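You operate a simulated robot arm through the tools that you are given. There is no shell and no other tool.

You run a simulated robot arm. Do the job below in one go: nothing can be reset, and whatever is moved stays where it is left.

TASK
Set the jig to the band card's length and clamp the buckle in.
Fine: free the jig knob, move the yellow slider, lock the knob again; the orange lever holds the black buckle; the cords end taut; the black clip stays under the red lever. Where these are worked on the way, their far stop is far enough and under half their travel is too little: jig knob.

It is judged by the outcome, as a careful person would: the job done as asked, and still so three seconds after it is handed in. It fails if anything else is knocked over, pushed out of place, dropped, spilled or broken.

THE ROBOT
A 7-joint arm with a two-finger gripper, fixed in place. Base frame: the origin is at the foot of the arm, x ahead of it, y to its left, z up; the work surface is at about z = 754. Lengths are in mm, angles in degrees, forces in N, time in s.
With the tool pointing down near the work surface it reaches from about 320 to 720 mm from the base axis. Its first joint turns from -66.0 to 66.0 degrees. Payload 2.45 kg.
The tool frame sits at the grasp point between the pads (the TCP): z along the fingers, y along the line on which they close. The tips reach 26 mm beyond it. Largest opening 96 mm; the body of the gripper starts 69 mm behind the TCP.
Orientation is told as [roll, pitch, yaw] about the base's x, y, z axes, in that order, counted from this pose: with the fingers straight down and closing along the base's y, the tool's x points along the base's -x, its y along +y and its z along -z.

THE INTERFACE
- The arm moves only by the tool move_arm. Its argument "series" is a list of rows, each a list of 7 numbers: the turn, a rotation vector about the base's x, y, z in units of 60 degrees (1.0 is 60 degrees), then the shift along the base's x, y, z in units of 500 mm (1.0 is 500 mm), then the opening, from 0 (shut) to 1 (fully open). In form: [[ax, ay, az, x, y, z, grip], ...]. A call has 1 to 20 rows; each row is the pose to reach, as a shift and turn from the pose commanded when the call began. A call with a number of a shift or a turn outside -1 to 1 is refused whole. Rows are played at 5 a second. More than 50 mm and 8.6 degrees between two rows, or a gripper value outside its range, and nothing of the call is played. A pose out of reach is approached as far as the arm can. The call stops where the force on the tool passes 60 N (or 10 N more than at its start, if that is more) or the arm is blocked; 0.2 s more then pass. The fingers move at their own pace and stop on an object; they squeeze with about 27 N. The grip force told is the motor's: it shows also when the fingers shut on nothing. Time passes only in rows, and 0.2 s behind the last, so rows that repeat a pose let the fingers close. The reply holds the time, the measured pose of the TCP, the force on the tool along the base axes, the opening and the grip force, in the units named above and with some noise, with the torque about the TCP (base axes, N m) and any sound that the robot's microphone picked up.
- Cameras (640 x 400 px; columns grow to the right, rows downward): "scene" is fixed at [158, -385.4, 1422.7]; the picture's right is [0.85, -0.53, 0.00], its down [-0.30, -0.49, -0.82] and it looks along [0.43, 0.70, -0.57] (base axes); focal length 314 px, centre (320, 200). "wrist" rides on the gripper at [82, 3, -98] in the tool frame; the picture's right is [-0.04, 1.00, 0.00], its down [-0.73, -0.03, -0.68] and it looks along [-0.68, -0.03, 0.73] (tool axes); focal length 256 px, centre (320, 200). There is no depth. A picture from a camera that has moved, and an enlarged one, comes with that camera's place and axes in the base frame and with its lens.
- snapshot(camera): a new picture of that camera. No time passes.
- zoom(camera, box): a new picture of the part [left, top, right, bottom] of that camera's present view, enlarged. No time passes.
- job_done(): hands the job in; it is judged then, once.

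Nothing tells you positions but the pictures and the camera data. Unless the task says otherwise, let go and move clear before handing in.

The tools are called as name(argument=value, ...) on one line, values as JSON. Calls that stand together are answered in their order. move_arm: Moves the arm, as the interface text tells. Its arguments: {"type":"object","properties":{"series":{"type":"array"}},"required":["series"]} The other tools are called the same way: snapshot (camera) takes a picture; zoom (camera, box) takes an enlarged picture of a part of a camera's view; job_done () hands the job in.

At the start:

```text
time_s: 0.0
tool_pos: [349.7, 82.2, 1089.5]
orientation: [0.0, 0.0, 0.1]
contact_force: [0.4, 0.4, 0.5]
wrist_torque: [-0.04, 0.02, -0.01]
opening: 95.9
grip_force: 0.1
```

scene: 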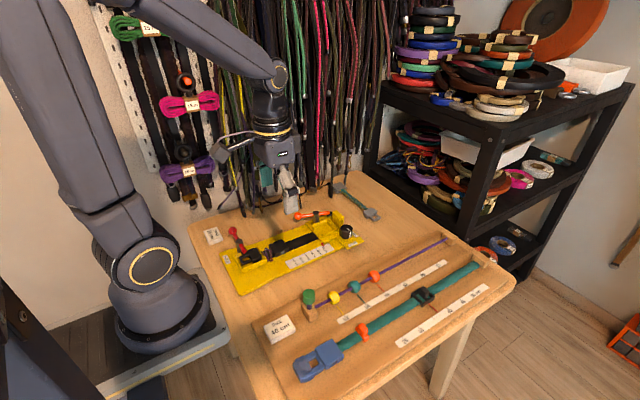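
wrist: 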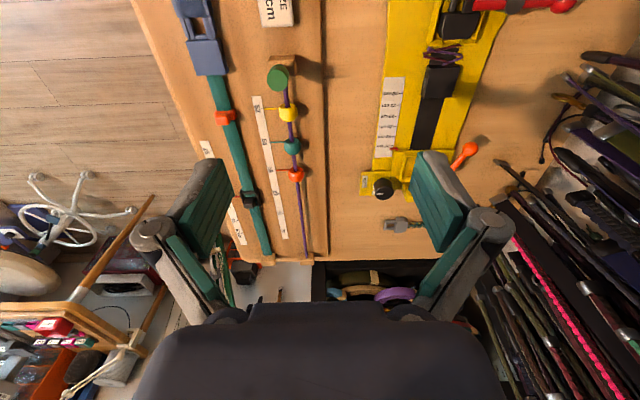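

I see a yellow jig with a scale, a red lever at its near-left end, an orange lever at its far end, and a black knob. There are also cards and a separate board with straps. I'll zoom in to read the cards and scales.

zoom(camera="scene", box=[190, 170, 390, 300])

zoom(camera="scene", box=[250, 230, 510, 390])

zoom(camera="wrist", box=[340, 0, 600, 240])

zoom(camera="wrist", box=[160, 0, 340, 270])

zoom(camera="scene", box=[200, 220, 230, 250])

zoom(camera="scene", box=[255, 305, 305, 350])

```text
3.08 times, centred on (290, 235) of scene
camera zoom: at [158.0, -385.4, 1422.7], right [0.85, -0.53, 0.0], down [-0.3, -0.49, -0.82], along [0.43, 0.7, -0.57], focal length 967 px, centre (412, 92)
```

zoom: 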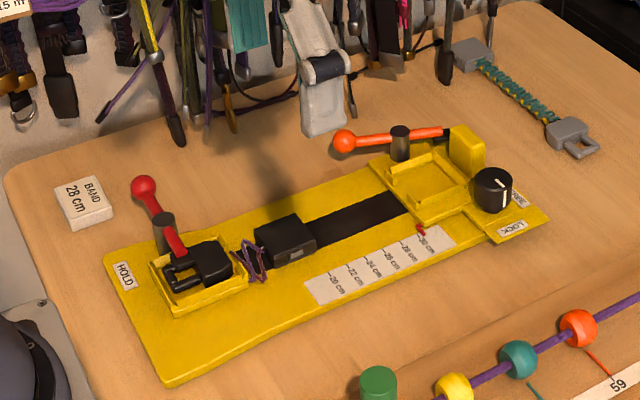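

```text
2.46 times, centred on (380, 310) of scene
camera zoom: at [158.0, -385.4, 1422.7], right [0.85, -0.53, 0.0], down [-0.3, -0.49, -0.82], along [0.43, 0.7, -0.57], focal length 774 px, centre (172, -71)
```

zoom: 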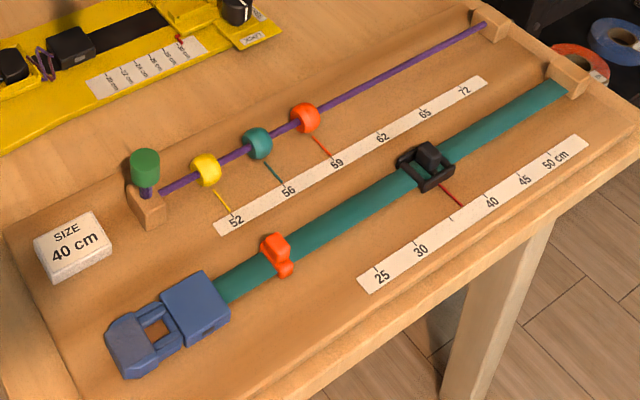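

```text
1.67 times, centred on (470, 120) of wrist
camera zoom: at [268.1, 85.5, 1188.1], right [0.04, 1.0, 0.0], down [0.73, -0.03, 0.68], along [0.68, -0.03, -0.73], focal length 427 px, centre (70, 333)
```

zoom: 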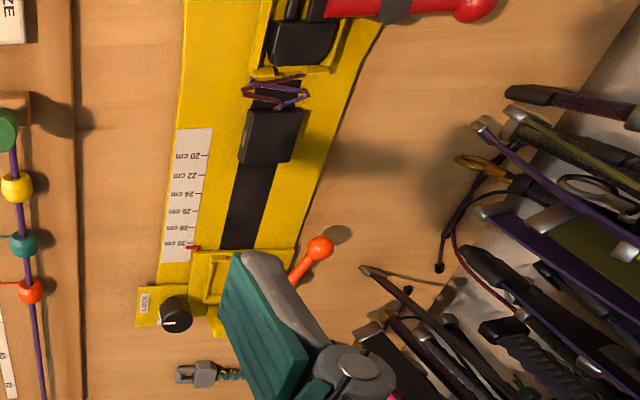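

```text
1.48 times, centred on (250, 135) of wrist
camera zoom: at [268.1, 85.5, 1188.1], right [0.04, 1.0, 0.0], down [0.73, -0.03, 0.68], along [0.68, -0.03, -0.73], focal length 379 px, centre (424, 296)
```

zoom: 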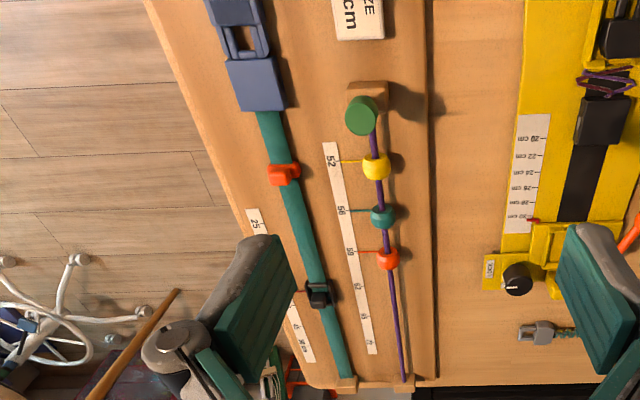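

```text
13.33 times, centred on (215, 235) of scene
camera zoom: at [158.0, -385.4, 1422.7], right [0.85, -0.53, 0.0], down [-0.3, -0.49, -0.82], along [0.43, 0.7, -0.57], focal length 4191 px, centre (1720, -267)
```

zoom: 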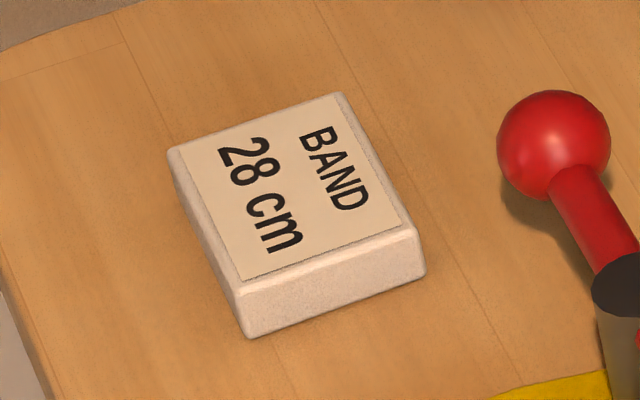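

```text
8.89 times, centred on (280, 328) of scene
camera zoom: at [158.0, -385.4, 1422.7], right [0.85, -0.53, 0.0], down [-0.3, -0.49, -0.82], along [0.43, 0.7, -0.57], focal length 2794 px, centre (676, -933)
```

zoom: 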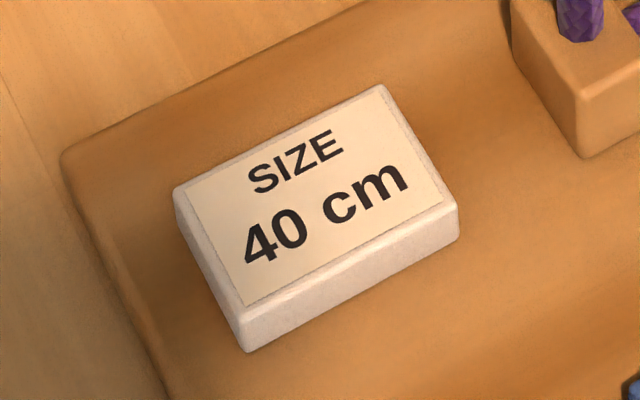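

The band card says 28 cm, while the slider's red pointer is near 30. I'll zoom in closer on the knob, slider, buckle and clip.

zoom(camera="scene", box=[325, 215, 373, 250])

zoom(camera="scene", box=[280, 200, 370, 260])

zoom(camera="scene", box=[220, 220, 310, 280])

zoom(camera="scene", box=[285, 235, 345, 275])

zoom(camera="wrist", box=[350, 130, 450, 210])

```text
11.43 times, centred on (349, 232) of scene
camera zoom: at [158.0, -385.4, 1422.7], right [0.85, -0.53, 0.0], down [-0.3, -0.49, -0.82], along [0.43, 0.7, -0.57], focal length 3592 px, centre (-11, -171)
```

zoom: 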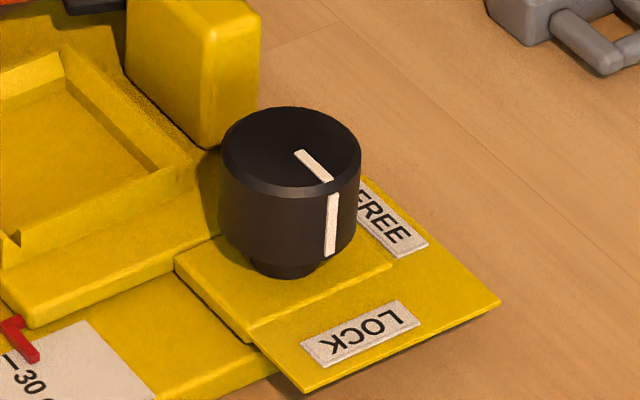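

```text
6.67 times, centred on (325, 230) of scene
camera zoom: at [158.0, -385.4, 1422.7], right [0.85, -0.53, 0.0], down [-0.3, -0.49, -0.82], along [0.43, 0.7, -0.57], focal length 2096 px, centre (287, 0)
```

zoom: 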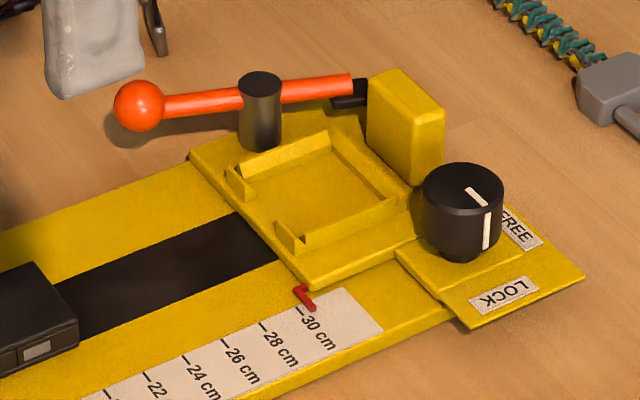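

```text
6.67 times, centred on (265, 250) of scene
camera zoom: at [158.0, -385.4, 1422.7], right [0.85, -0.53, 0.0], down [-0.3, -0.49, -0.82], along [0.43, 0.7, -0.57], focal length 2096 px, centre (687, -133)
```

zoom: 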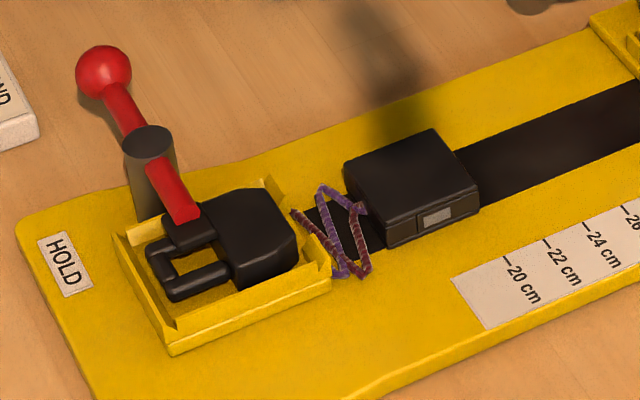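

```text
10.00 times, centred on (315, 255) of scene
camera zoom: at [158.0, -385.4, 1422.7], right [0.85, -0.53, 0.0], down [-0.3, -0.49, -0.82], along [0.43, 0.7, -0.57], focal length 3143 px, centre (370, -350)
```

zoom: 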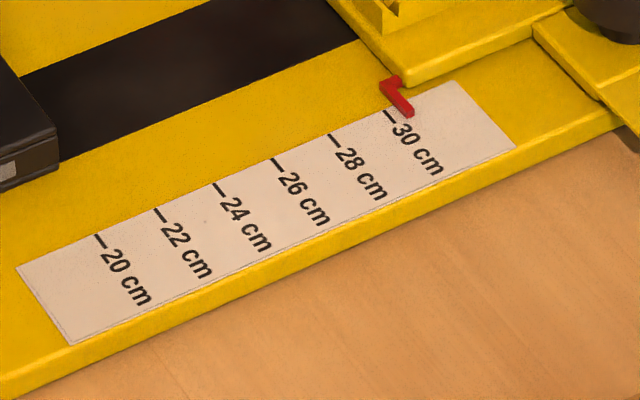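

```text
5.00 times, centred on (400, 170) of wrist
camera zoom: at [268.1, 85.5, 1188.1], right [0.04, 1.0, 0.0], down [0.73, -0.03, 0.68], along [0.68, -0.03, -0.73], focal length 1280 px, centre (-80, 350)
```

zoom: 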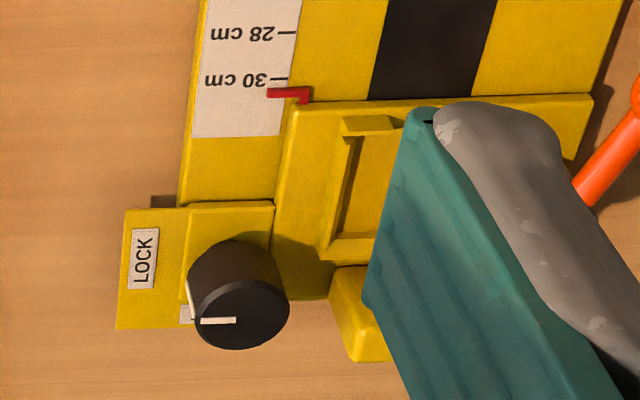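

The card calls for 28 cm. The slider sits near 30, and the knob pointer is at LOCK, towards −y, with FREE towards +x. I'll move the arm over the jig at a safe height for a closer look.

move_arm(series=[[0, 0, 0, 0.06, 0.05, -0.03, 1], [0, 0, 0, 0.12, 0.1, -0.06, 1], [0, 0, 0, 0.18, 0.15, -0.1, 1], [0, 0, 0, 0.24, 0.18, -0.13, 1], [0, 0, 0, 0.3, 0.21, -0.16, 1], [0, 0, 0, 0.36, 0.22, -0.19, 1], [0, 0, 0, 0.36, 0.22, -0.19, 1]])

snapshot(camera="wrist")

snapshot(camera="scene")

```text
time_s: 1.6
tool_pos: [531.1, 191.5, 994.8]
orientation: [0.1, 0.0, 0.0]
contact_force: [1.0, 0.8, -0.8]
wrist_torque: [0.03, 0.0, 0.02]
opening: 95.9
grip_force: 0.1
```

```text
taken
camera wrist: at [449.4, 195.3, 1092.2], right [0.04, 1.0, 0.0], down [0.73, -0.03, 0.68], along [0.68, -0.03, -0.73], focal length 256 px, centre (320, 200)
```

wrist: 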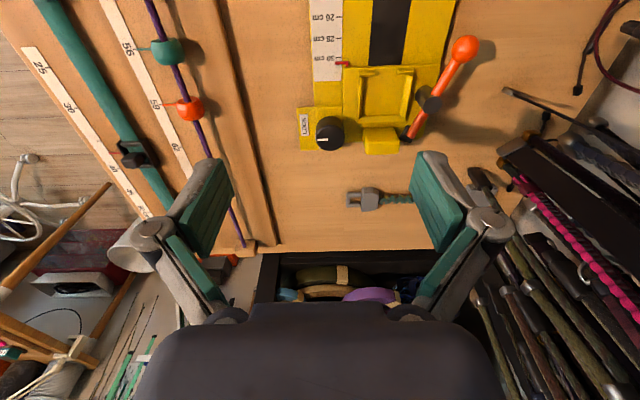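

```text
taken
```

scene: 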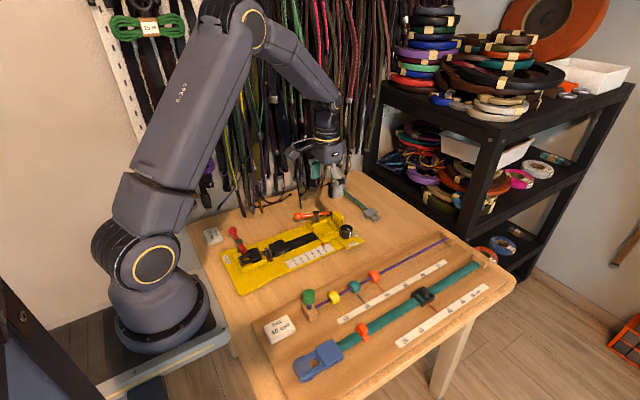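

zoom(camera="wrist", box=[280, 0, 500, 180])

zoom(camera="wrist", box=[290, 40, 390, 160])

zoom(camera="wrist", box=[340, 20, 490, 160])

```text
2.22 times, centred on (390, 90) of wrist
camera zoom: at [449.4, 195.3, 1092.2], right [0.04, 1.0, 0.0], down [0.73, -0.03, 0.68], along [0.68, -0.03, -0.73], focal length 569 px, centre (164, 444)
```

zoom: 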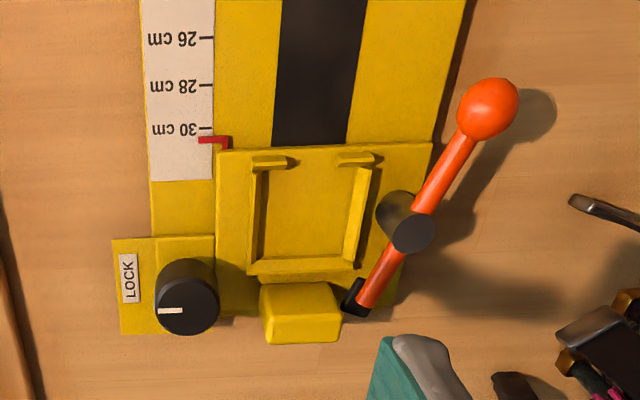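

```text
3.33 times, centred on (340, 100) of wrist
camera zoom: at [449.4, 195.3, 1092.2], right [0.04, 1.0, 0.0], down [0.73, -0.03, 0.68], along [0.68, -0.03, -0.73], focal length 853 px, centre (253, 533)
```

zoom: 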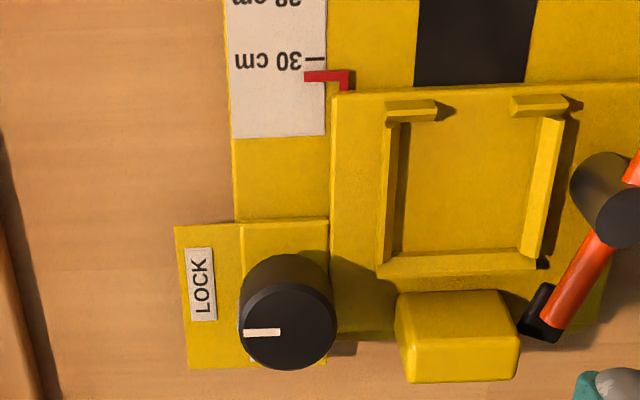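

```text
2.86 times, centred on (415, 90) of wrist
camera zoom: at [449.4, 195.3, 1092.2], right [0.04, 1.0, 0.0], down [0.73, -0.03, 0.68], along [0.68, -0.03, -0.73], focal length 731 px, centre (49, 514)
```

zoom: 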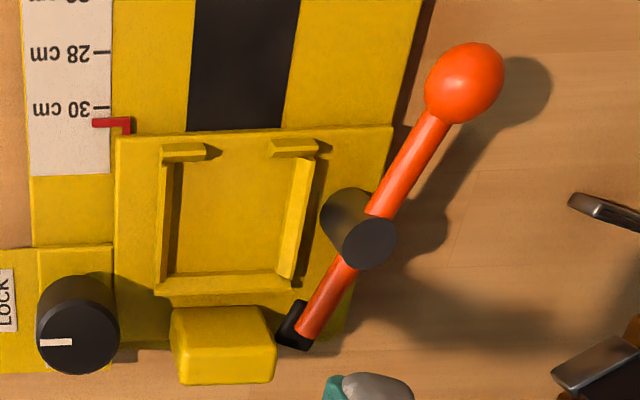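

The knob top is near (612, 201, 805) and is about 36 mm across. The slider's upright yellow block is at about y 244–290, so I'll partly close the fingers and hover above the knob to check alignment.

move_arm(series=[[0, 0, 0, 0.05, 0.006, -0.05, 0.8], [0, 0, 0, 0.1, 0.012, -0.1, 0.6], [0, 0, 0, 0.14, 0.018, -0.16, 0.52], [0, 0, 0, 0.1656, 0.0182, -0.229, 0.52], [0, 0, 0, 0.1656, 0.0182, -0.229, 0.52]])

snapshot(camera="wrist")

zoom(camera="scene", box=[280, 180, 380, 250])

```text
time_s: 2.8
tool_pos: [614.0, 203.3, 877.9]
orientation: [-0.1, 0.0, 0.0]
contact_force: [0.8, 0.0, 0.3]
wrist_torque: [0.0, 0.02, 0.01]
opening: 50.0
grip_force: 0.0
```

```text
taken
camera wrist: at [531.0, 206.4, 976.9], right [0.04, 1.0, 0.0], down [0.73, -0.03, 0.68], along [0.68, -0.03, -0.73], focal length 256 px, centre (320, 200)
```

wrist: 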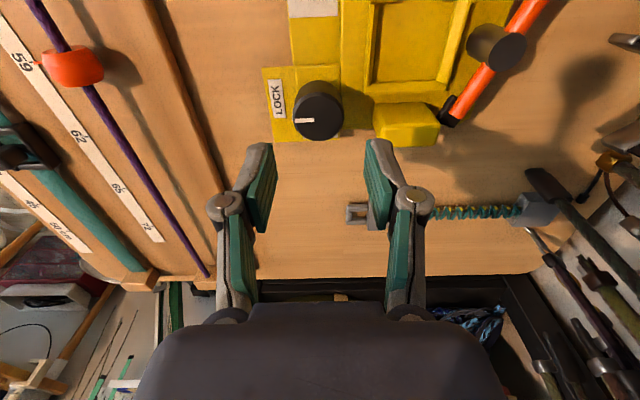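

```text
5.71 times, centred on (330, 215) of scene
camera zoom: at [158.0, -385.4, 1422.7], right [0.85, -0.53, 0.0], down [-0.3, -0.49, -0.82], along [0.43, 0.7, -0.57], focal length 1796 px, centre (263, 114)
```

zoom: 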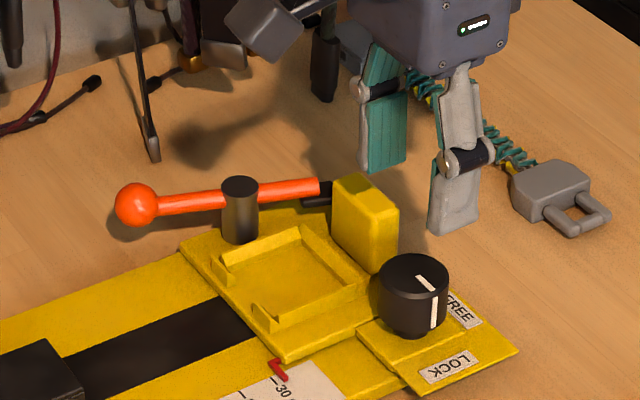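

zoom(camera="wrist", box=[250, 60, 450, 185])

```text
3.20 times, centred on (350, 122) of wrist
camera zoom: at [531.0, 206.4, 976.9], right [0.04, 1.0, 0.0], down [0.73, -0.03, 0.68], along [0.68, -0.03, -0.73], focal length 819 px, centre (224, 448)
```

zoom: 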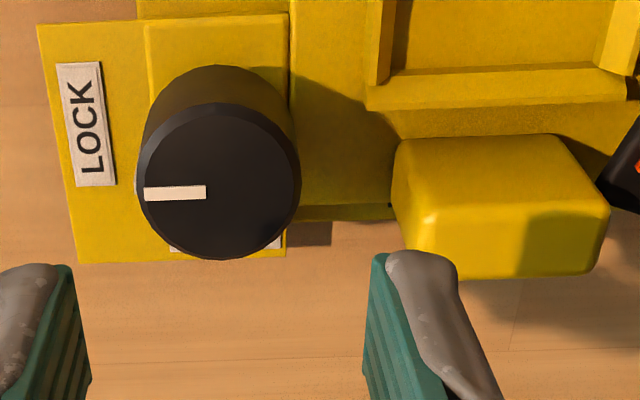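

The knob centre sits about 2 mm back and 2 mm to the right of the TCP. I'll correct that, narrow the fingers a little, and come down around the knob.

move_arm(series=[[0, 0, 0, -0.004, -0.0038, -0.02, 0.48], [0, 0, 0, -0.004, -0.0038, -0.06, 0.48], [0, 0, 0, -0.004, -0.0038, -0.1, 0.48], [0, 0, 0, -0.004, -0.0038, -0.13, 0.48], [0, 0, 0, -0.004, -0.0038, -0.144, 0.48], [0, 0, 0, -0.004, -0.0038, -0.144, 0.48]])

snapshot(camera="wrist")

zoom(camera="scene", box=[300, 190, 380, 250])

```text
time_s: 4.2
tool_pos: [610.3, 200.7, 808.9]
orientation: [0.1, 0.0, 0.0]
contact_force: [-0.3, 0.3, -0.4]
wrist_torque: [-0.01, -0.03, 0.01]
opening: 45.6
grip_force: 0.0
```

```text
taken
camera wrist: at [528.5, 203.5, 906.4], right [0.04, 1.0, 0.0], down [0.73, -0.03, 0.68], along [0.68, -0.03, -0.73], focal length 256 px, centre (320, 200)
```

wrist: 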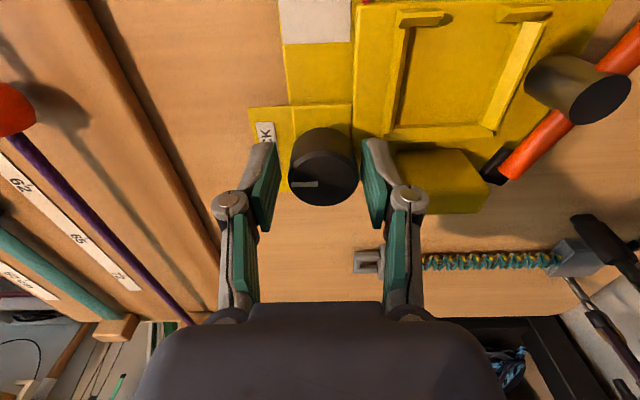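

```text
6.67 times, centred on (340, 220) of scene
camera zoom: at [158.0, -385.4, 1422.7], right [0.85, -0.53, 0.0], down [-0.3, -0.49, -0.82], along [0.43, 0.7, -0.57], focal length 2096 px, centre (187, 67)
```

zoom: 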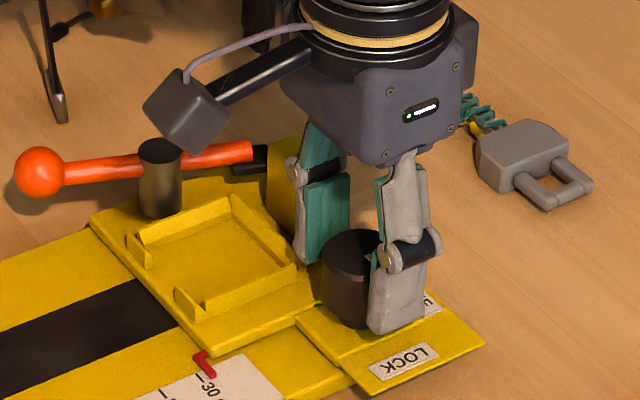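

zoom(camera="wrist", box=[260, 110, 390, 220])

```text
3.64 times, centred on (325, 165) of wrist
camera zoom: at [528.5, 203.5, 906.4], right [0.04, 1.0, 0.0], down [0.73, -0.03, 0.68], along [0.68, -0.03, -0.73], focal length 931 px, centre (302, 327)
```

zoom: 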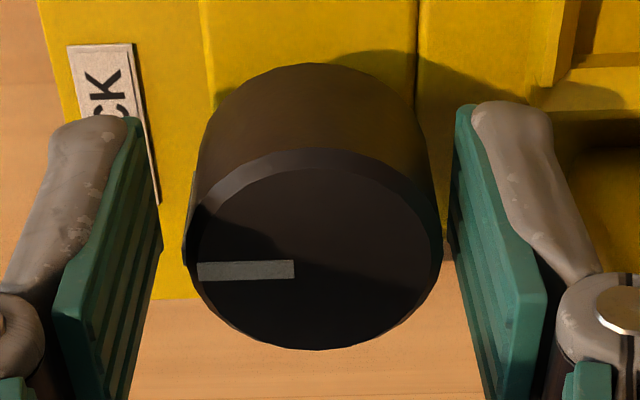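

The fingers flank the knob well. Next I'll grip it.

move_arm(series=[[0, 0, 0, -0.002, 0.001, -0.004, 0.4], [0, 0, 0, -0.002, 0.001, -0.004, 0.2], [0, 0, 0, -0.002, 0.001, -0.004, 0.0], [0, 0, 0, -0.002, 0.001, -0.004, 0.0], [0, 0, 0, -0.002, 0.001, -0.004, 0.0]])

```text
time_s: 5.4
tool_pos: [611.4, 202.8, 806.7]
orientation: [0.0, -0.1, -0.1]
contact_force: [0.2, 11.2, 6.4]
wrist_torque: [0.3, -0.19, 0.07]
opening: 36.5
grip_force: 45.2
```

move_arm(series=[[0, 0, 0, 0, 0.002, 0, 0.0], [0, 0, 0.125, 0, 0.002, 0, 0.0], [0, 0, 0.25, 0, 0.002, 0, 0.0], [0, 0, 0.375, 0, 0.002, 0, 0.0], [0, 0, 0.5, 0, 0.002, 0, 0.0], [0, 0, 0.625, 0, 0.002, 0, 0.0], [0, 0, 0.75, 0, 0.002, 0, 0.0]])

zoom(camera="scene", box=[300, 190, 380, 250])

snapshot(camera="wrist")

```text
time_s: 7.0
tool_pos: [610.9, 198.9, 806.3]
orientation: [-0.2, 0.0, 45.1]
contact_force: [1.7, -8.0, 13.5]
wrist_torque: [0.64, -0.86, -0.04]
opening: 36.4
grip_force: 44.9
```

```text
6.67 times, centred on (340, 220) of scene
camera zoom: at [157.7, -385.7, 1422.7], right [0.85, -0.53, 0.0], down [-0.3, -0.49, -0.82], along [0.43, 0.7, -0.57], focal length 2096 px, centre (187, 67)
```

zoom: 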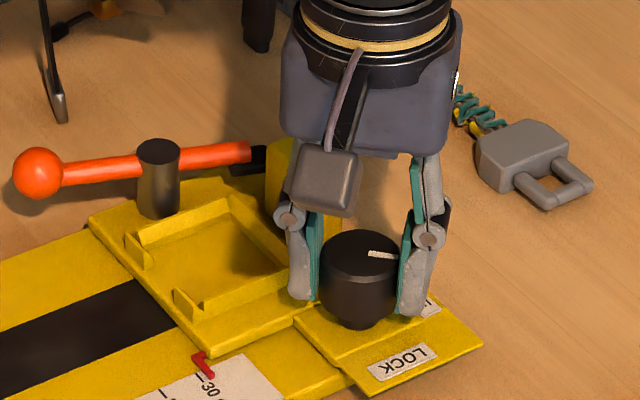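

```text
taken
camera wrist: at [549.8, 143.6, 905.2], right [-0.68, 0.73, 0.0], down [0.54, 0.5, 0.68], along [0.5, 0.46, -0.73], focal length 256 px, centre (320, 200)
```

wrist: 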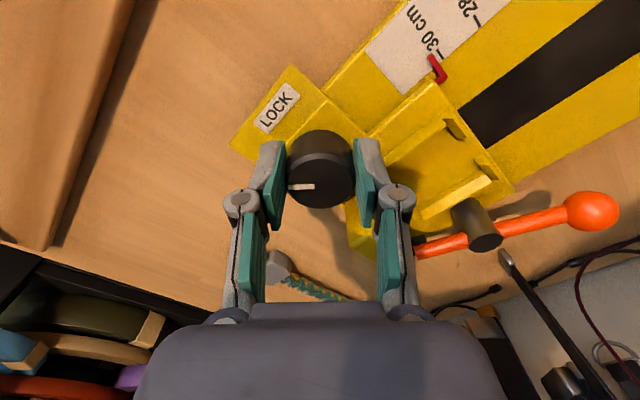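

The knob turns along with the gripper. I'll keep turning towards FREE.

move_arm(series=[[0, 0, 0.125, 0, 0, 0, 0.0], [0, 0, 0.25, 0, 0, 0, 0.0], [0, 0, 0.375, 0, 0, 0, 0.0], [0, 0, 0.5, 0, 0, 0, 0.0], [0, 0, 0.625, 0, 0, 0, 0.0], [0, 0, 0.75, 0, 0, 0, 0.0], [0, 0, 0.8, 0, 0, 0, 0.0]])

zoom(camera="scene", box=[300, 190, 380, 250])

snapshot(camera="wrist")

```text
time_s: 8.6
tool_pos: [611.0, 198.7, 807.7]
orientation: [0.0, 0.2, 93.0]
contact_force: [0.6, -23.4, 21.1]
wrist_torque: [-0.86, 0.2, -0.65]
opening: 37.0
grip_force: 45.1
```

```text
6.67 times, centred on (340, 220) of scene
camera zoom: at [157.6, -386.0, 1422.6], right [0.85, -0.53, 0.0], down [-0.3, -0.49, -0.82], along [0.43, 0.7, -0.57], focal length 2096 px, centre (187, 67)
```

zoom: 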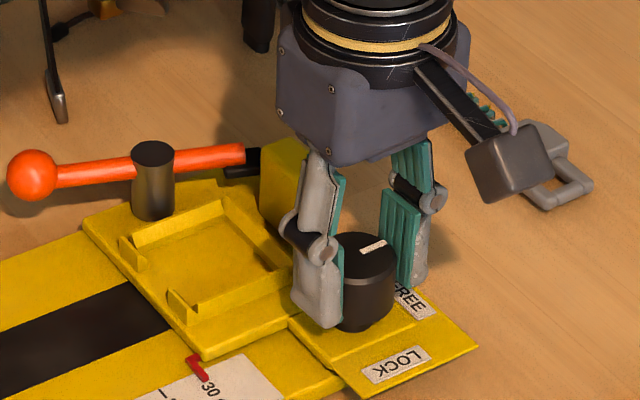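

```text
taken
camera wrist: at [611.1, 116.9, 905.2], right [-1.0, -0.01, 0.0], down [-0.01, 0.74, 0.68], along [-0.01, 0.68, -0.74], focal length 256 px, centre (320, 200)
```

wrist: 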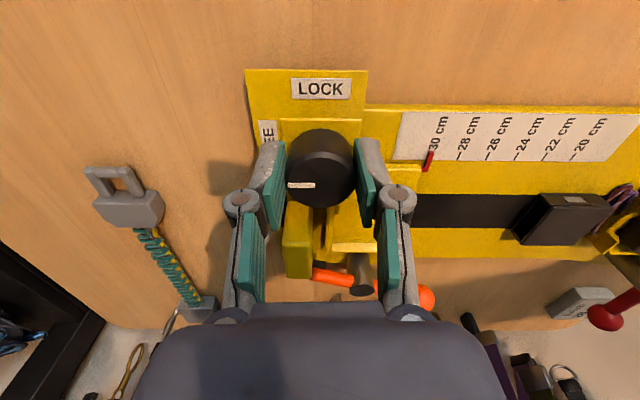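

The knob now points to FREE (+x) and has reached its stop. I'll release it, lift, and check the slider pointer.

move_arm(series=[[0, 0, 0, 0, 0, 0, 0.2], [0, 0, 0, 0, 0, 0, 0.5], [0, 0, 0, 0, 0, 0, 0.5], [0, 0, 0, 0, 0, 0.04, 0.5], [0, 0, 0, 0, 0, 0.1, 0.5], [0, 0, 0, 0, 0, 0.18, 0.5], [0, 0, 0, 0, 0, 0.2, 0.5]])

zoom(camera="scene", box=[280, 190, 380, 260])

snapshot(camera="wrist")

zoom(camera="scene", box=[190, 170, 390, 300])

```text
time_s: 10.2
tool_pos: [610.5, 201.5, 907.8]
orientation: [0.0, -0.1, 93.0]
contact_force: [-0.7, 0.4, 0.7]
wrist_torque: [-0.01, -0.02, 0.02]
opening: 47.7
grip_force: 0.0
```

```text
5.71 times, centred on (330, 225) of scene
camera zoom: at [158.0, -385.4, 1422.7], right [0.85, -0.53, 0.0], down [-0.3, -0.49, -0.82], along [0.43, 0.7, -0.57], focal length 1796 px, centre (263, 57)
```

zoom: 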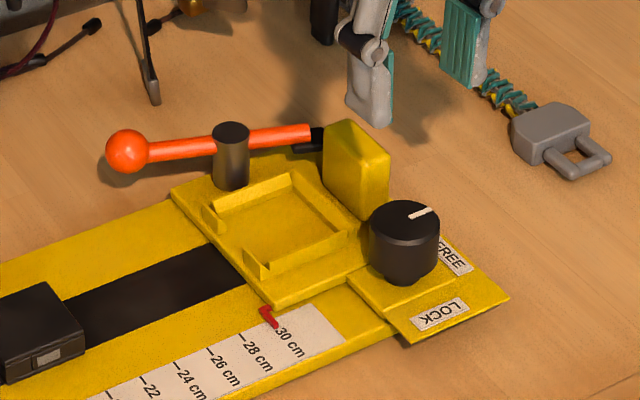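

```text
taken
camera wrist: at [610.8, 119.4, 1006.1], right [-1.0, -0.01, 0.0], down [-0.01, 0.73, 0.68], along [-0.01, 0.68, -0.73], focal length 256 px, centre (320, 200)
```

wrist: 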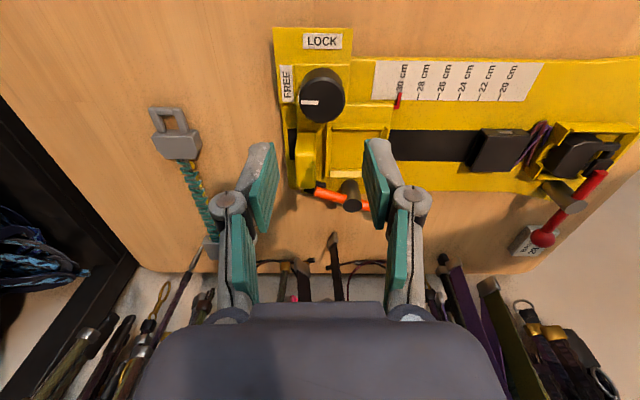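

```text
3.08 times, centred on (290, 235) of scene
camera zoom: at [158.0, -385.4, 1422.7], right [0.85, -0.53, 0.0], down [-0.3, -0.49, -0.82], along [0.43, 0.7, -0.57], focal length 967 px, centre (412, 92)
```

zoom: 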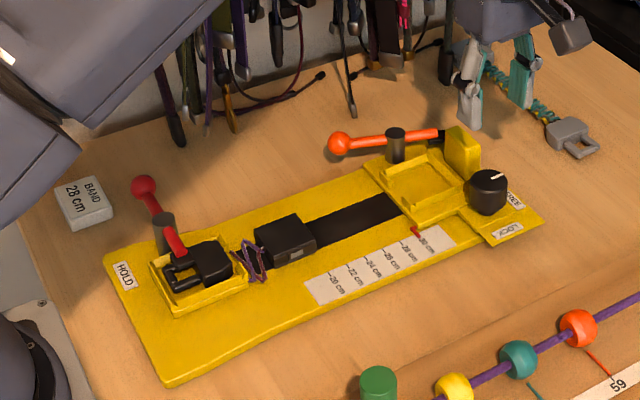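

zoom(camera="wrist", box=[260, 20, 420, 130])

zoom(camera="wrist", box=[360, 50, 560, 200])

zoom(camera="scene", box=[310, 235, 350, 265])

```text
3.64 times, centred on (340, 75) of wrist
camera zoom: at [610.8, 119.4, 1006.1], right [-1.0, -0.01, 0.0], down [-0.01, 0.73, 0.68], along [-0.01, 0.68, -0.73], focal length 931 px, centre (247, 654)
```

zoom: 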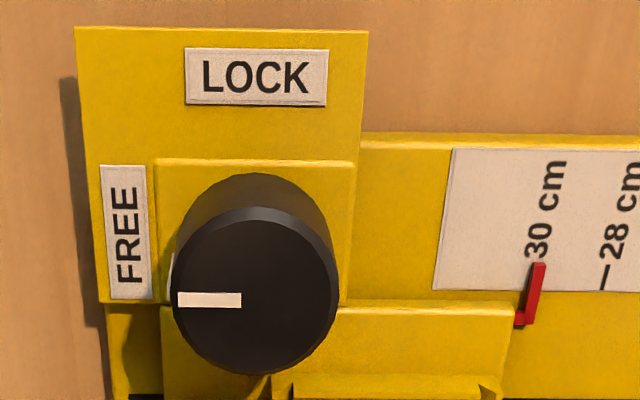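

```text
2.67 times, centred on (460, 125) of wrist
camera zoom: at [610.8, 119.4, 1006.1], right [-1.0, -0.01, 0.0], down [-0.01, 0.73, 0.68], along [-0.01, 0.68, -0.73], focal length 683 px, centre (-53, 400)
```

zoom: 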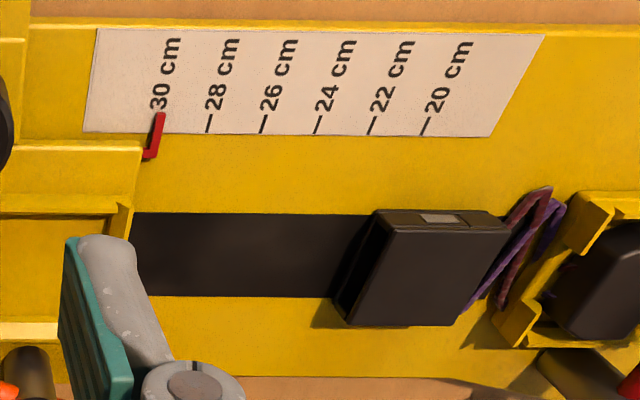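

```text
13.33 times, centred on (330, 250) of scene
camera zoom: at [158.0, -385.4, 1422.7], right [0.85, -0.53, 0.0], down [-0.3, -0.49, -0.82], along [0.43, 0.7, -0.57], focal length 4191 px, centre (187, -467)
```

zoom: 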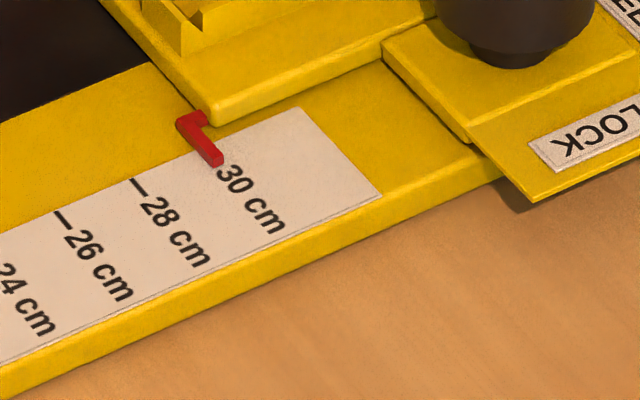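

The knob and slider ride together, and the slider is now free with the pointer at about 30. I'll regrip the knob in this orientation so I can slide the carriage about −19 mm with the pointer in view, then turn straight back to LOCK.

move_arm(series=[[0, 0, 0, -0.002, -0.003, -0.05, 0.5], [0, 0, 0, -0.002, -0.003, -0.1, 0.5], [0, 0, 0, -0.002, -0.003, -0.15, 0.5], [0, 0, 0, -0.002, -0.003, -0.19, 0.5], [0, 0, 0, -0.002, -0.003, -0.202, 0.5], [0, 0, 0, -0.002, -0.003, -0.202, 0.3], [0, 0, 0, -0.002, -0.003, -0.202, 0.0], [0, 0, 0, -0.002, -0.003, -0.202, 0.0], [0, 0, 0, -0.002, -0.003, -0.202, 0.0]])

snapshot(camera="wrist")

zoom(camera="wrist", box=[380, 90, 640, 250])

```text
time_s: 12.2
tool_pos: [608.9, 200.4, 806.6]
orientation: [-0.1, 0.0, 93.0]
contact_force: [-0.5, 1.1, -1.9]
wrist_torque: [-0.12, -0.15, -0.02]
opening: 37.1
grip_force: 45.2
```

```text
taken
camera wrist: at [609.2, 117.9, 904.1], right [-1.0, -0.01, 0.0], down [-0.01, 0.73, 0.68], along [-0.01, 0.68, -0.73], focal length 256 px, centre (320, 200)
```

wrist: 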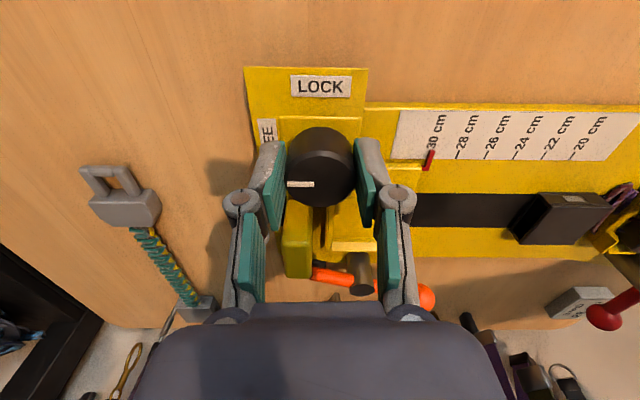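

```text
2.46 times, centred on (510, 170) of wrist
camera zoom: at [609.2, 117.9, 904.1], right [-1.0, -0.01, 0.0], down [-0.01, 0.73, 0.68], along [-0.01, 0.68, -0.73], focal length 630 px, centre (-148, 274)
```

zoom: 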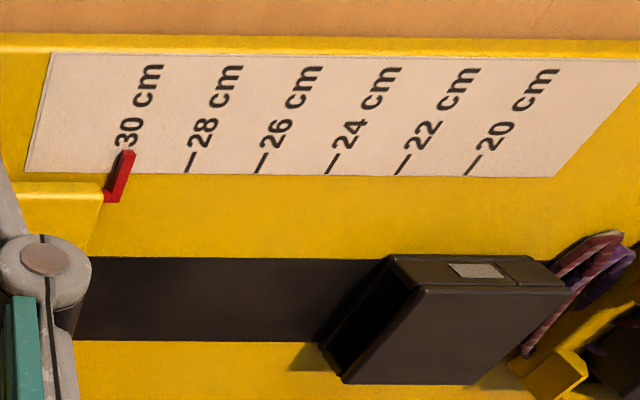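

The grip is good and the forces are low. I'll slide it in −x by about 18 mm and then check the pointer.

move_arm(series=[[0, 0, 0, -0.008, 0, 0, 0.0], [0, 0, 0, -0.016, 0, 0, 0.0], [0, 0, 0, -0.024, 0, 0, 0.0], [0, 0, 0, -0.031, 0, 0, 0.0], [0, 0, 0, -0.037, 0, 0, 0.0], [0, 0, 0, -0.037, 0, 0, 0.0]])

zoom(camera="wrist", box=[380, 90, 640, 250])

zoom(camera="scene", box=[310, 235, 350, 265])

zoom(camera="scene", box=[220, 190, 380, 290])

```text
time_s: 13.6
tool_pos: [590.9, 199.6, 805.8]
orientation: [0.0, 0.0, 93.0]
contact_force: [1.5, 0.0, 2.1]
wrist_torque: [0.57, -0.3, -0.17]
opening: 36.9
grip_force: 45.1
```

```text
2.46 times, centred on (510, 170) of wrist
camera zoom: at [591.7, 117.9, 904.1], right [-1.0, -0.01, 0.0], down [-0.01, 0.73, 0.68], along [-0.01, 0.68, -0.73], focal length 630 px, centre (-148, 274)
```

zoom: 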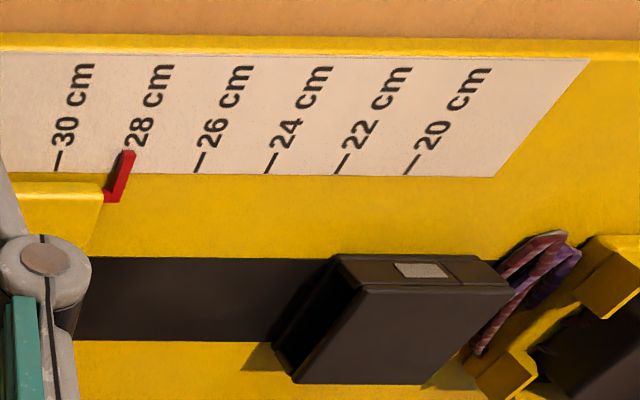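

```text
13.33 times, centred on (330, 250) of scene
camera zoom: at [158.0, -385.4, 1422.7], right [0.85, -0.53, 0.0], down [-0.3, -0.49, -0.82], along [0.43, 0.7, -0.57], focal length 4191 px, centre (187, -467)
```

zoom: 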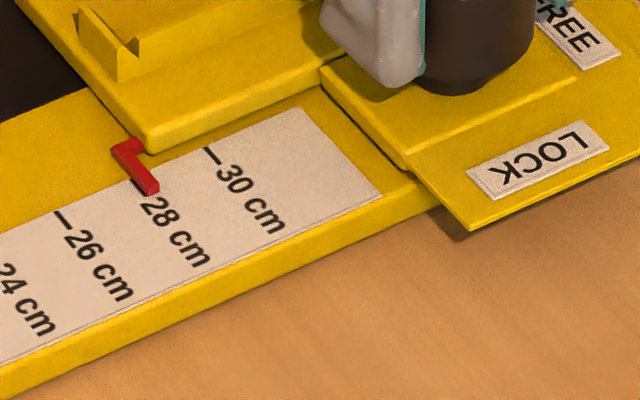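

```text
4.00 times, centred on (300, 240) of scene
camera zoom: at [158.0, -385.4, 1422.7], right [0.85, -0.53, 0.0], down [-0.3, -0.49, -0.82], along [0.43, 0.7, -0.57], focal length 1257 px, centre (400, 40)
```

zoom: 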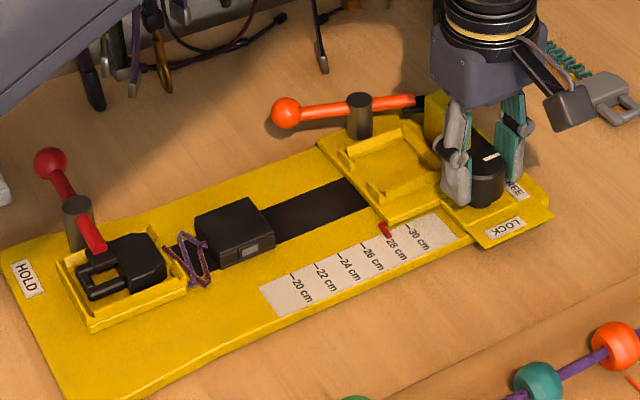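

The pointer is close to 28, but the view is oblique. I'll release the knob, leaving the slider where it is, and look from straight over the scale to read it without parallax.

move_arm(series=[[0, 0, 0, 0, 0, 0, 0.25], [0, 0, 0, 0, 0, 0, 0.5], [0, 0, 0, 0, 0, 0, 0.5], [0, 0, 0, 0, 0, 0.05, 0.5], [0, 0, 0, 0, 0, 0.12, 0.5], [0, 0, 0, -0.06, 0, 0.16, 0.5], [0, 0, 0, -0.12, 0, 0.16, 0.5], [0, 0, 0, -0.165, 0, 0.16, 0.5], [0, 0, 0, -0.165, 0, 0.16, 0.5]])

snapshot(camera="wrist")

zoom(camera="wrist", box=[240, 50, 400, 150])

```text
time_s: 15.6
tool_pos: [507.3, 196.9, 884.7]
orientation: [0.0, -0.1, 93.0]
contact_force: [0.4, 0.1, 0.2]
wrist_torque: [-0.03, -0.02, -0.02]
opening: 48.3
grip_force: 0.1
```

```text
taken
camera wrist: at [506.4, 116.0, 983.3], right [-1.0, -0.01, 0.0], down [-0.01, 0.73, 0.68], along [-0.01, 0.68, -0.73], focal length 256 px, centre (320, 200)
```

wrist: 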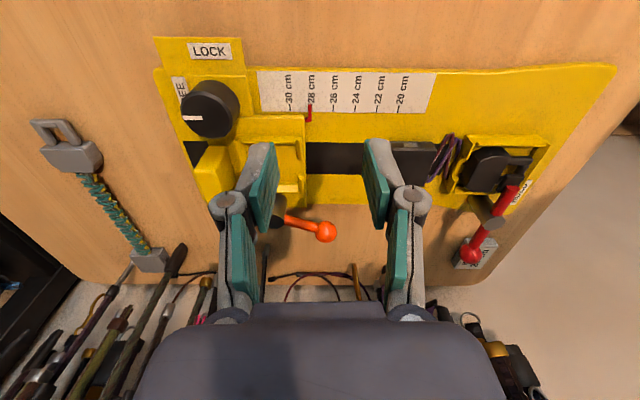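

```text
4.00 times, centred on (320, 100) of wrist
camera zoom: at [506.4, 116.0, 983.3], right [-1.0, -0.01, 0.0], down [-0.01, 0.73, 0.68], along [-0.01, 0.68, -0.73], focal length 1024 px, centre (320, 600)
```

zoom: 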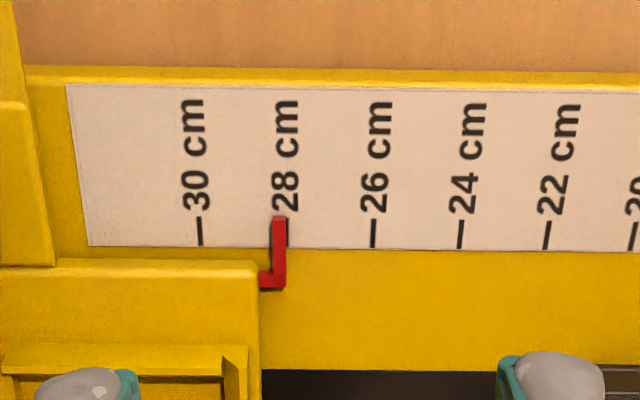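

From straight above, the pointer bar sits about 1.7 mm to the long side of the 28 line. I'll regrip the knob and slide it 1.7 mm further.

move_arm(series=[[0, 0, 0, 0.05, 0, 0, 0.5], [0, 0, 0, 0.11, 0, 0, 0.5], [0, 0, 0, 0.165, 0, -0.02, 0.5], [0, 0, 0, 0.165, 0, -0.08, 0.5], [0, 0, 0, 0.165, 0, -0.13, 0.5], [0, 0, 0, 0.165, 0, -0.16, 0.5], [0, 0, 0, 0.165, 0, -0.16, 0.25], [0, 0, 0, 0.165, 0, -0.16, 0.0], [0, 0, 0, 0.165, 0, -0.16, 0.0], [0, 0, 0, 0.165, 0, -0.16, 0.0]])

zoom(camera="wrist", box=[380, 90, 640, 250])

```text
time_s: 17.8
tool_pos: [591.2, 199.6, 805.1]
orientation: [0.0, 0.1, 92.9]
contact_force: [1.0, 0.5, -1.5]
wrist_torque: [0.04, -0.31, -0.07]
opening: 36.9
grip_force: 45.0
```

```text
2.46 times, centred on (510, 170) of wrist
camera zoom: at [590.7, 116.8, 903.8], right [-1.0, -0.01, 0.0], down [-0.01, 0.73, 0.68], along [-0.01, 0.68, -0.73], focal length 630 px, centre (-148, 274)
```

zoom: 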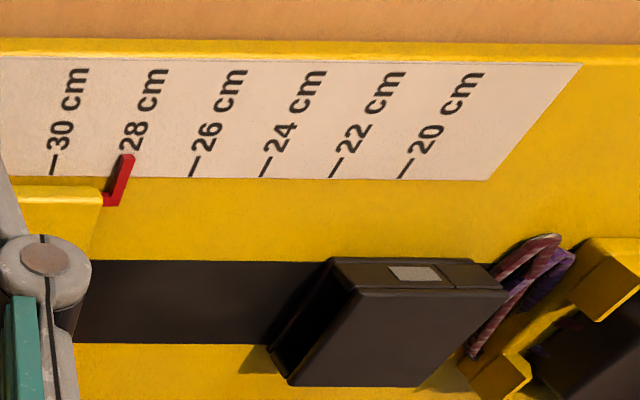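

zoom(camera="wrist", box=[390, 110, 480, 180])

zoom(camera="scene", box=[310, 235, 350, 265])

```text
5.71 times, centred on (435, 145) of wrist
camera zoom: at [590.7, 116.8, 903.8], right [-1.0, -0.01, 0.0], down [-0.01, 0.73, 0.68], along [-0.01, 0.68, -0.73], focal length 1463 px, centre (-337, 514)
```

zoom: 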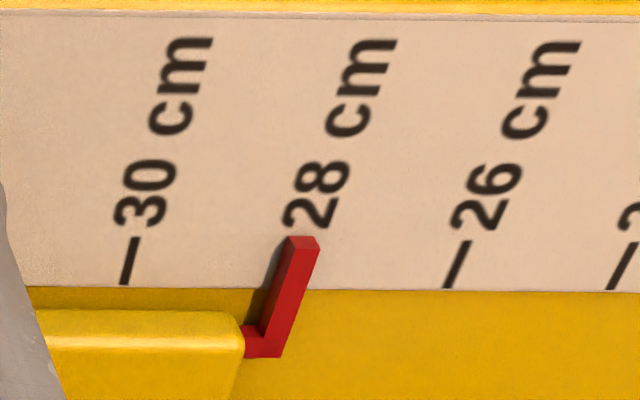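

```text
13.33 times, centred on (330, 250) of scene
camera zoom: at [158.1, -385.4, 1422.7], right [0.85, -0.53, 0.0], down [-0.3, -0.49, -0.82], along [0.43, 0.7, -0.57], focal length 4191 px, centre (187, -467)
```

zoom: 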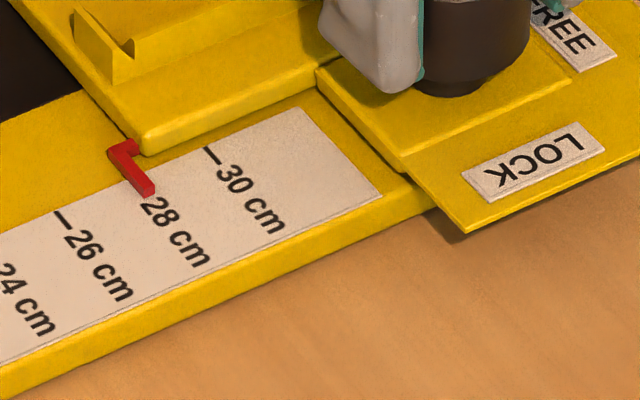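

The regrip already nudged it by about 1 mm. I'll add the last 0.8 mm and start turning the knob back to LOCK.

move_arm(series=[[0, 0, 0, -0.0016, 0, 0, 0.0], [0, 0, 0, -0.0016, 0, 0, 0.0], [0, 0, -0.125, -0.0016, 0, 0, 0.0], [0, 0, -0.25, -0.0016, 0, 0, 0.0], [0, 0, -0.375, -0.0016, 0, 0, 0.0], [0, 0, -0.5, -0.0016, 0, 0, 0.0], [0, 0, -0.625, -0.0016, 0, 0, 0.0], [0, 0, -0.75, -0.0016, 0, 0, 0.0]])

zoom(camera="scene", box=[310, 235, 350, 265])

snapshot(camera="wrist")

```text
time_s: 19.6
tool_pos: [590.5, 199.5, 805.4]
orientation: [0.0, 0.1, 47.8]
contact_force: [-1.2, -4.0, 7.7]
wrist_torque: [-0.67, 0.82, 0.0]
opening: 36.9
grip_force: 45.4
```

```text
13.33 times, centred on (330, 250) of scene
camera zoom: at [157.9, -385.5, 1422.7], right [0.85, -0.53, 0.0], down [-0.3, -0.49, -0.82], along [0.43, 0.7, -0.57], focal length 4191 px, centre (187, -467)
```

zoom: 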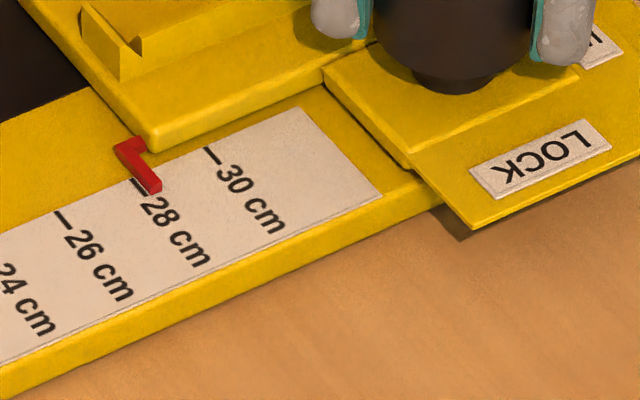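

```text
taken
camera wrist: at [532.0, 141.1, 903.9], right [-0.71, 0.7, 0.0], down [0.51, 0.52, 0.68], along [0.48, 0.48, -0.73], focal length 256 px, centre (320, 200)
```

wrist: 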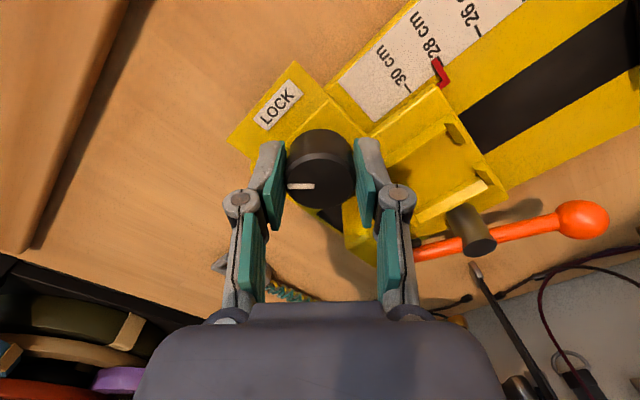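

The slider crept about 2–2.5 mm long during the turn. I'll shift it back at this half-turned angle and check before finishing the lock.

move_arm(series=[[0, 0, 0, -0.003, 0, 0, 0.0], [0, 0, 0, -0.0054, 0, 0, 0.0], [0, 0, 0, -0.0054, 0, 0, 0.0]])

zoom(camera="scene", box=[310, 235, 350, 265])

zoom(camera="wrist", box=[360, 20, 500, 110])

```text
time_s: 20.4
tool_pos: [588.0, 199.2, 806.1]
orientation: [-0.1, -0.1, 48.0]
contact_force: [1.0, -5.1, 8.3]
wrist_torque: [-0.13, -0.05, -0.04]
opening: 36.9
grip_force: 45.0
```

```text
13.33 times, centred on (330, 250) of scene
camera zoom: at [157.9, -385.6, 1422.7], right [0.85, -0.53, 0.0], down [-0.3, -0.49, -0.82], along [0.43, 0.7, -0.57], focal length 4191 px, centre (187, -467)
```

zoom: 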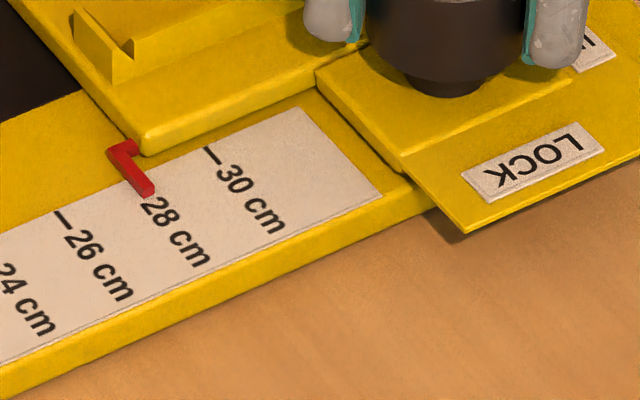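

```text
4.44 times, centred on (430, 65) of wrist
camera zoom: at [529.8, 140.9, 903.7], right [-0.72, 0.7, 0.0], down [0.51, 0.53, 0.68], along [0.48, 0.49, -0.73], focal length 1138 px, centre (-169, 800)
```

zoom: 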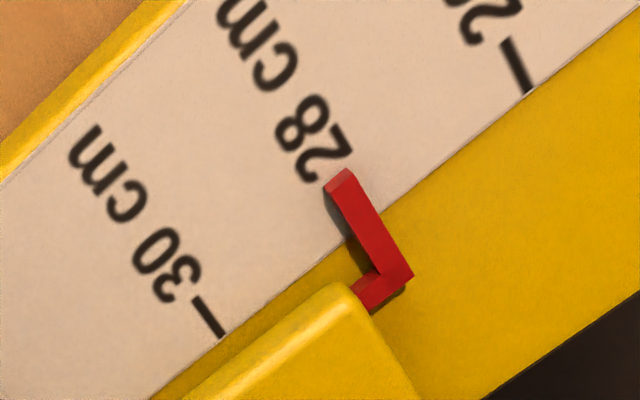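

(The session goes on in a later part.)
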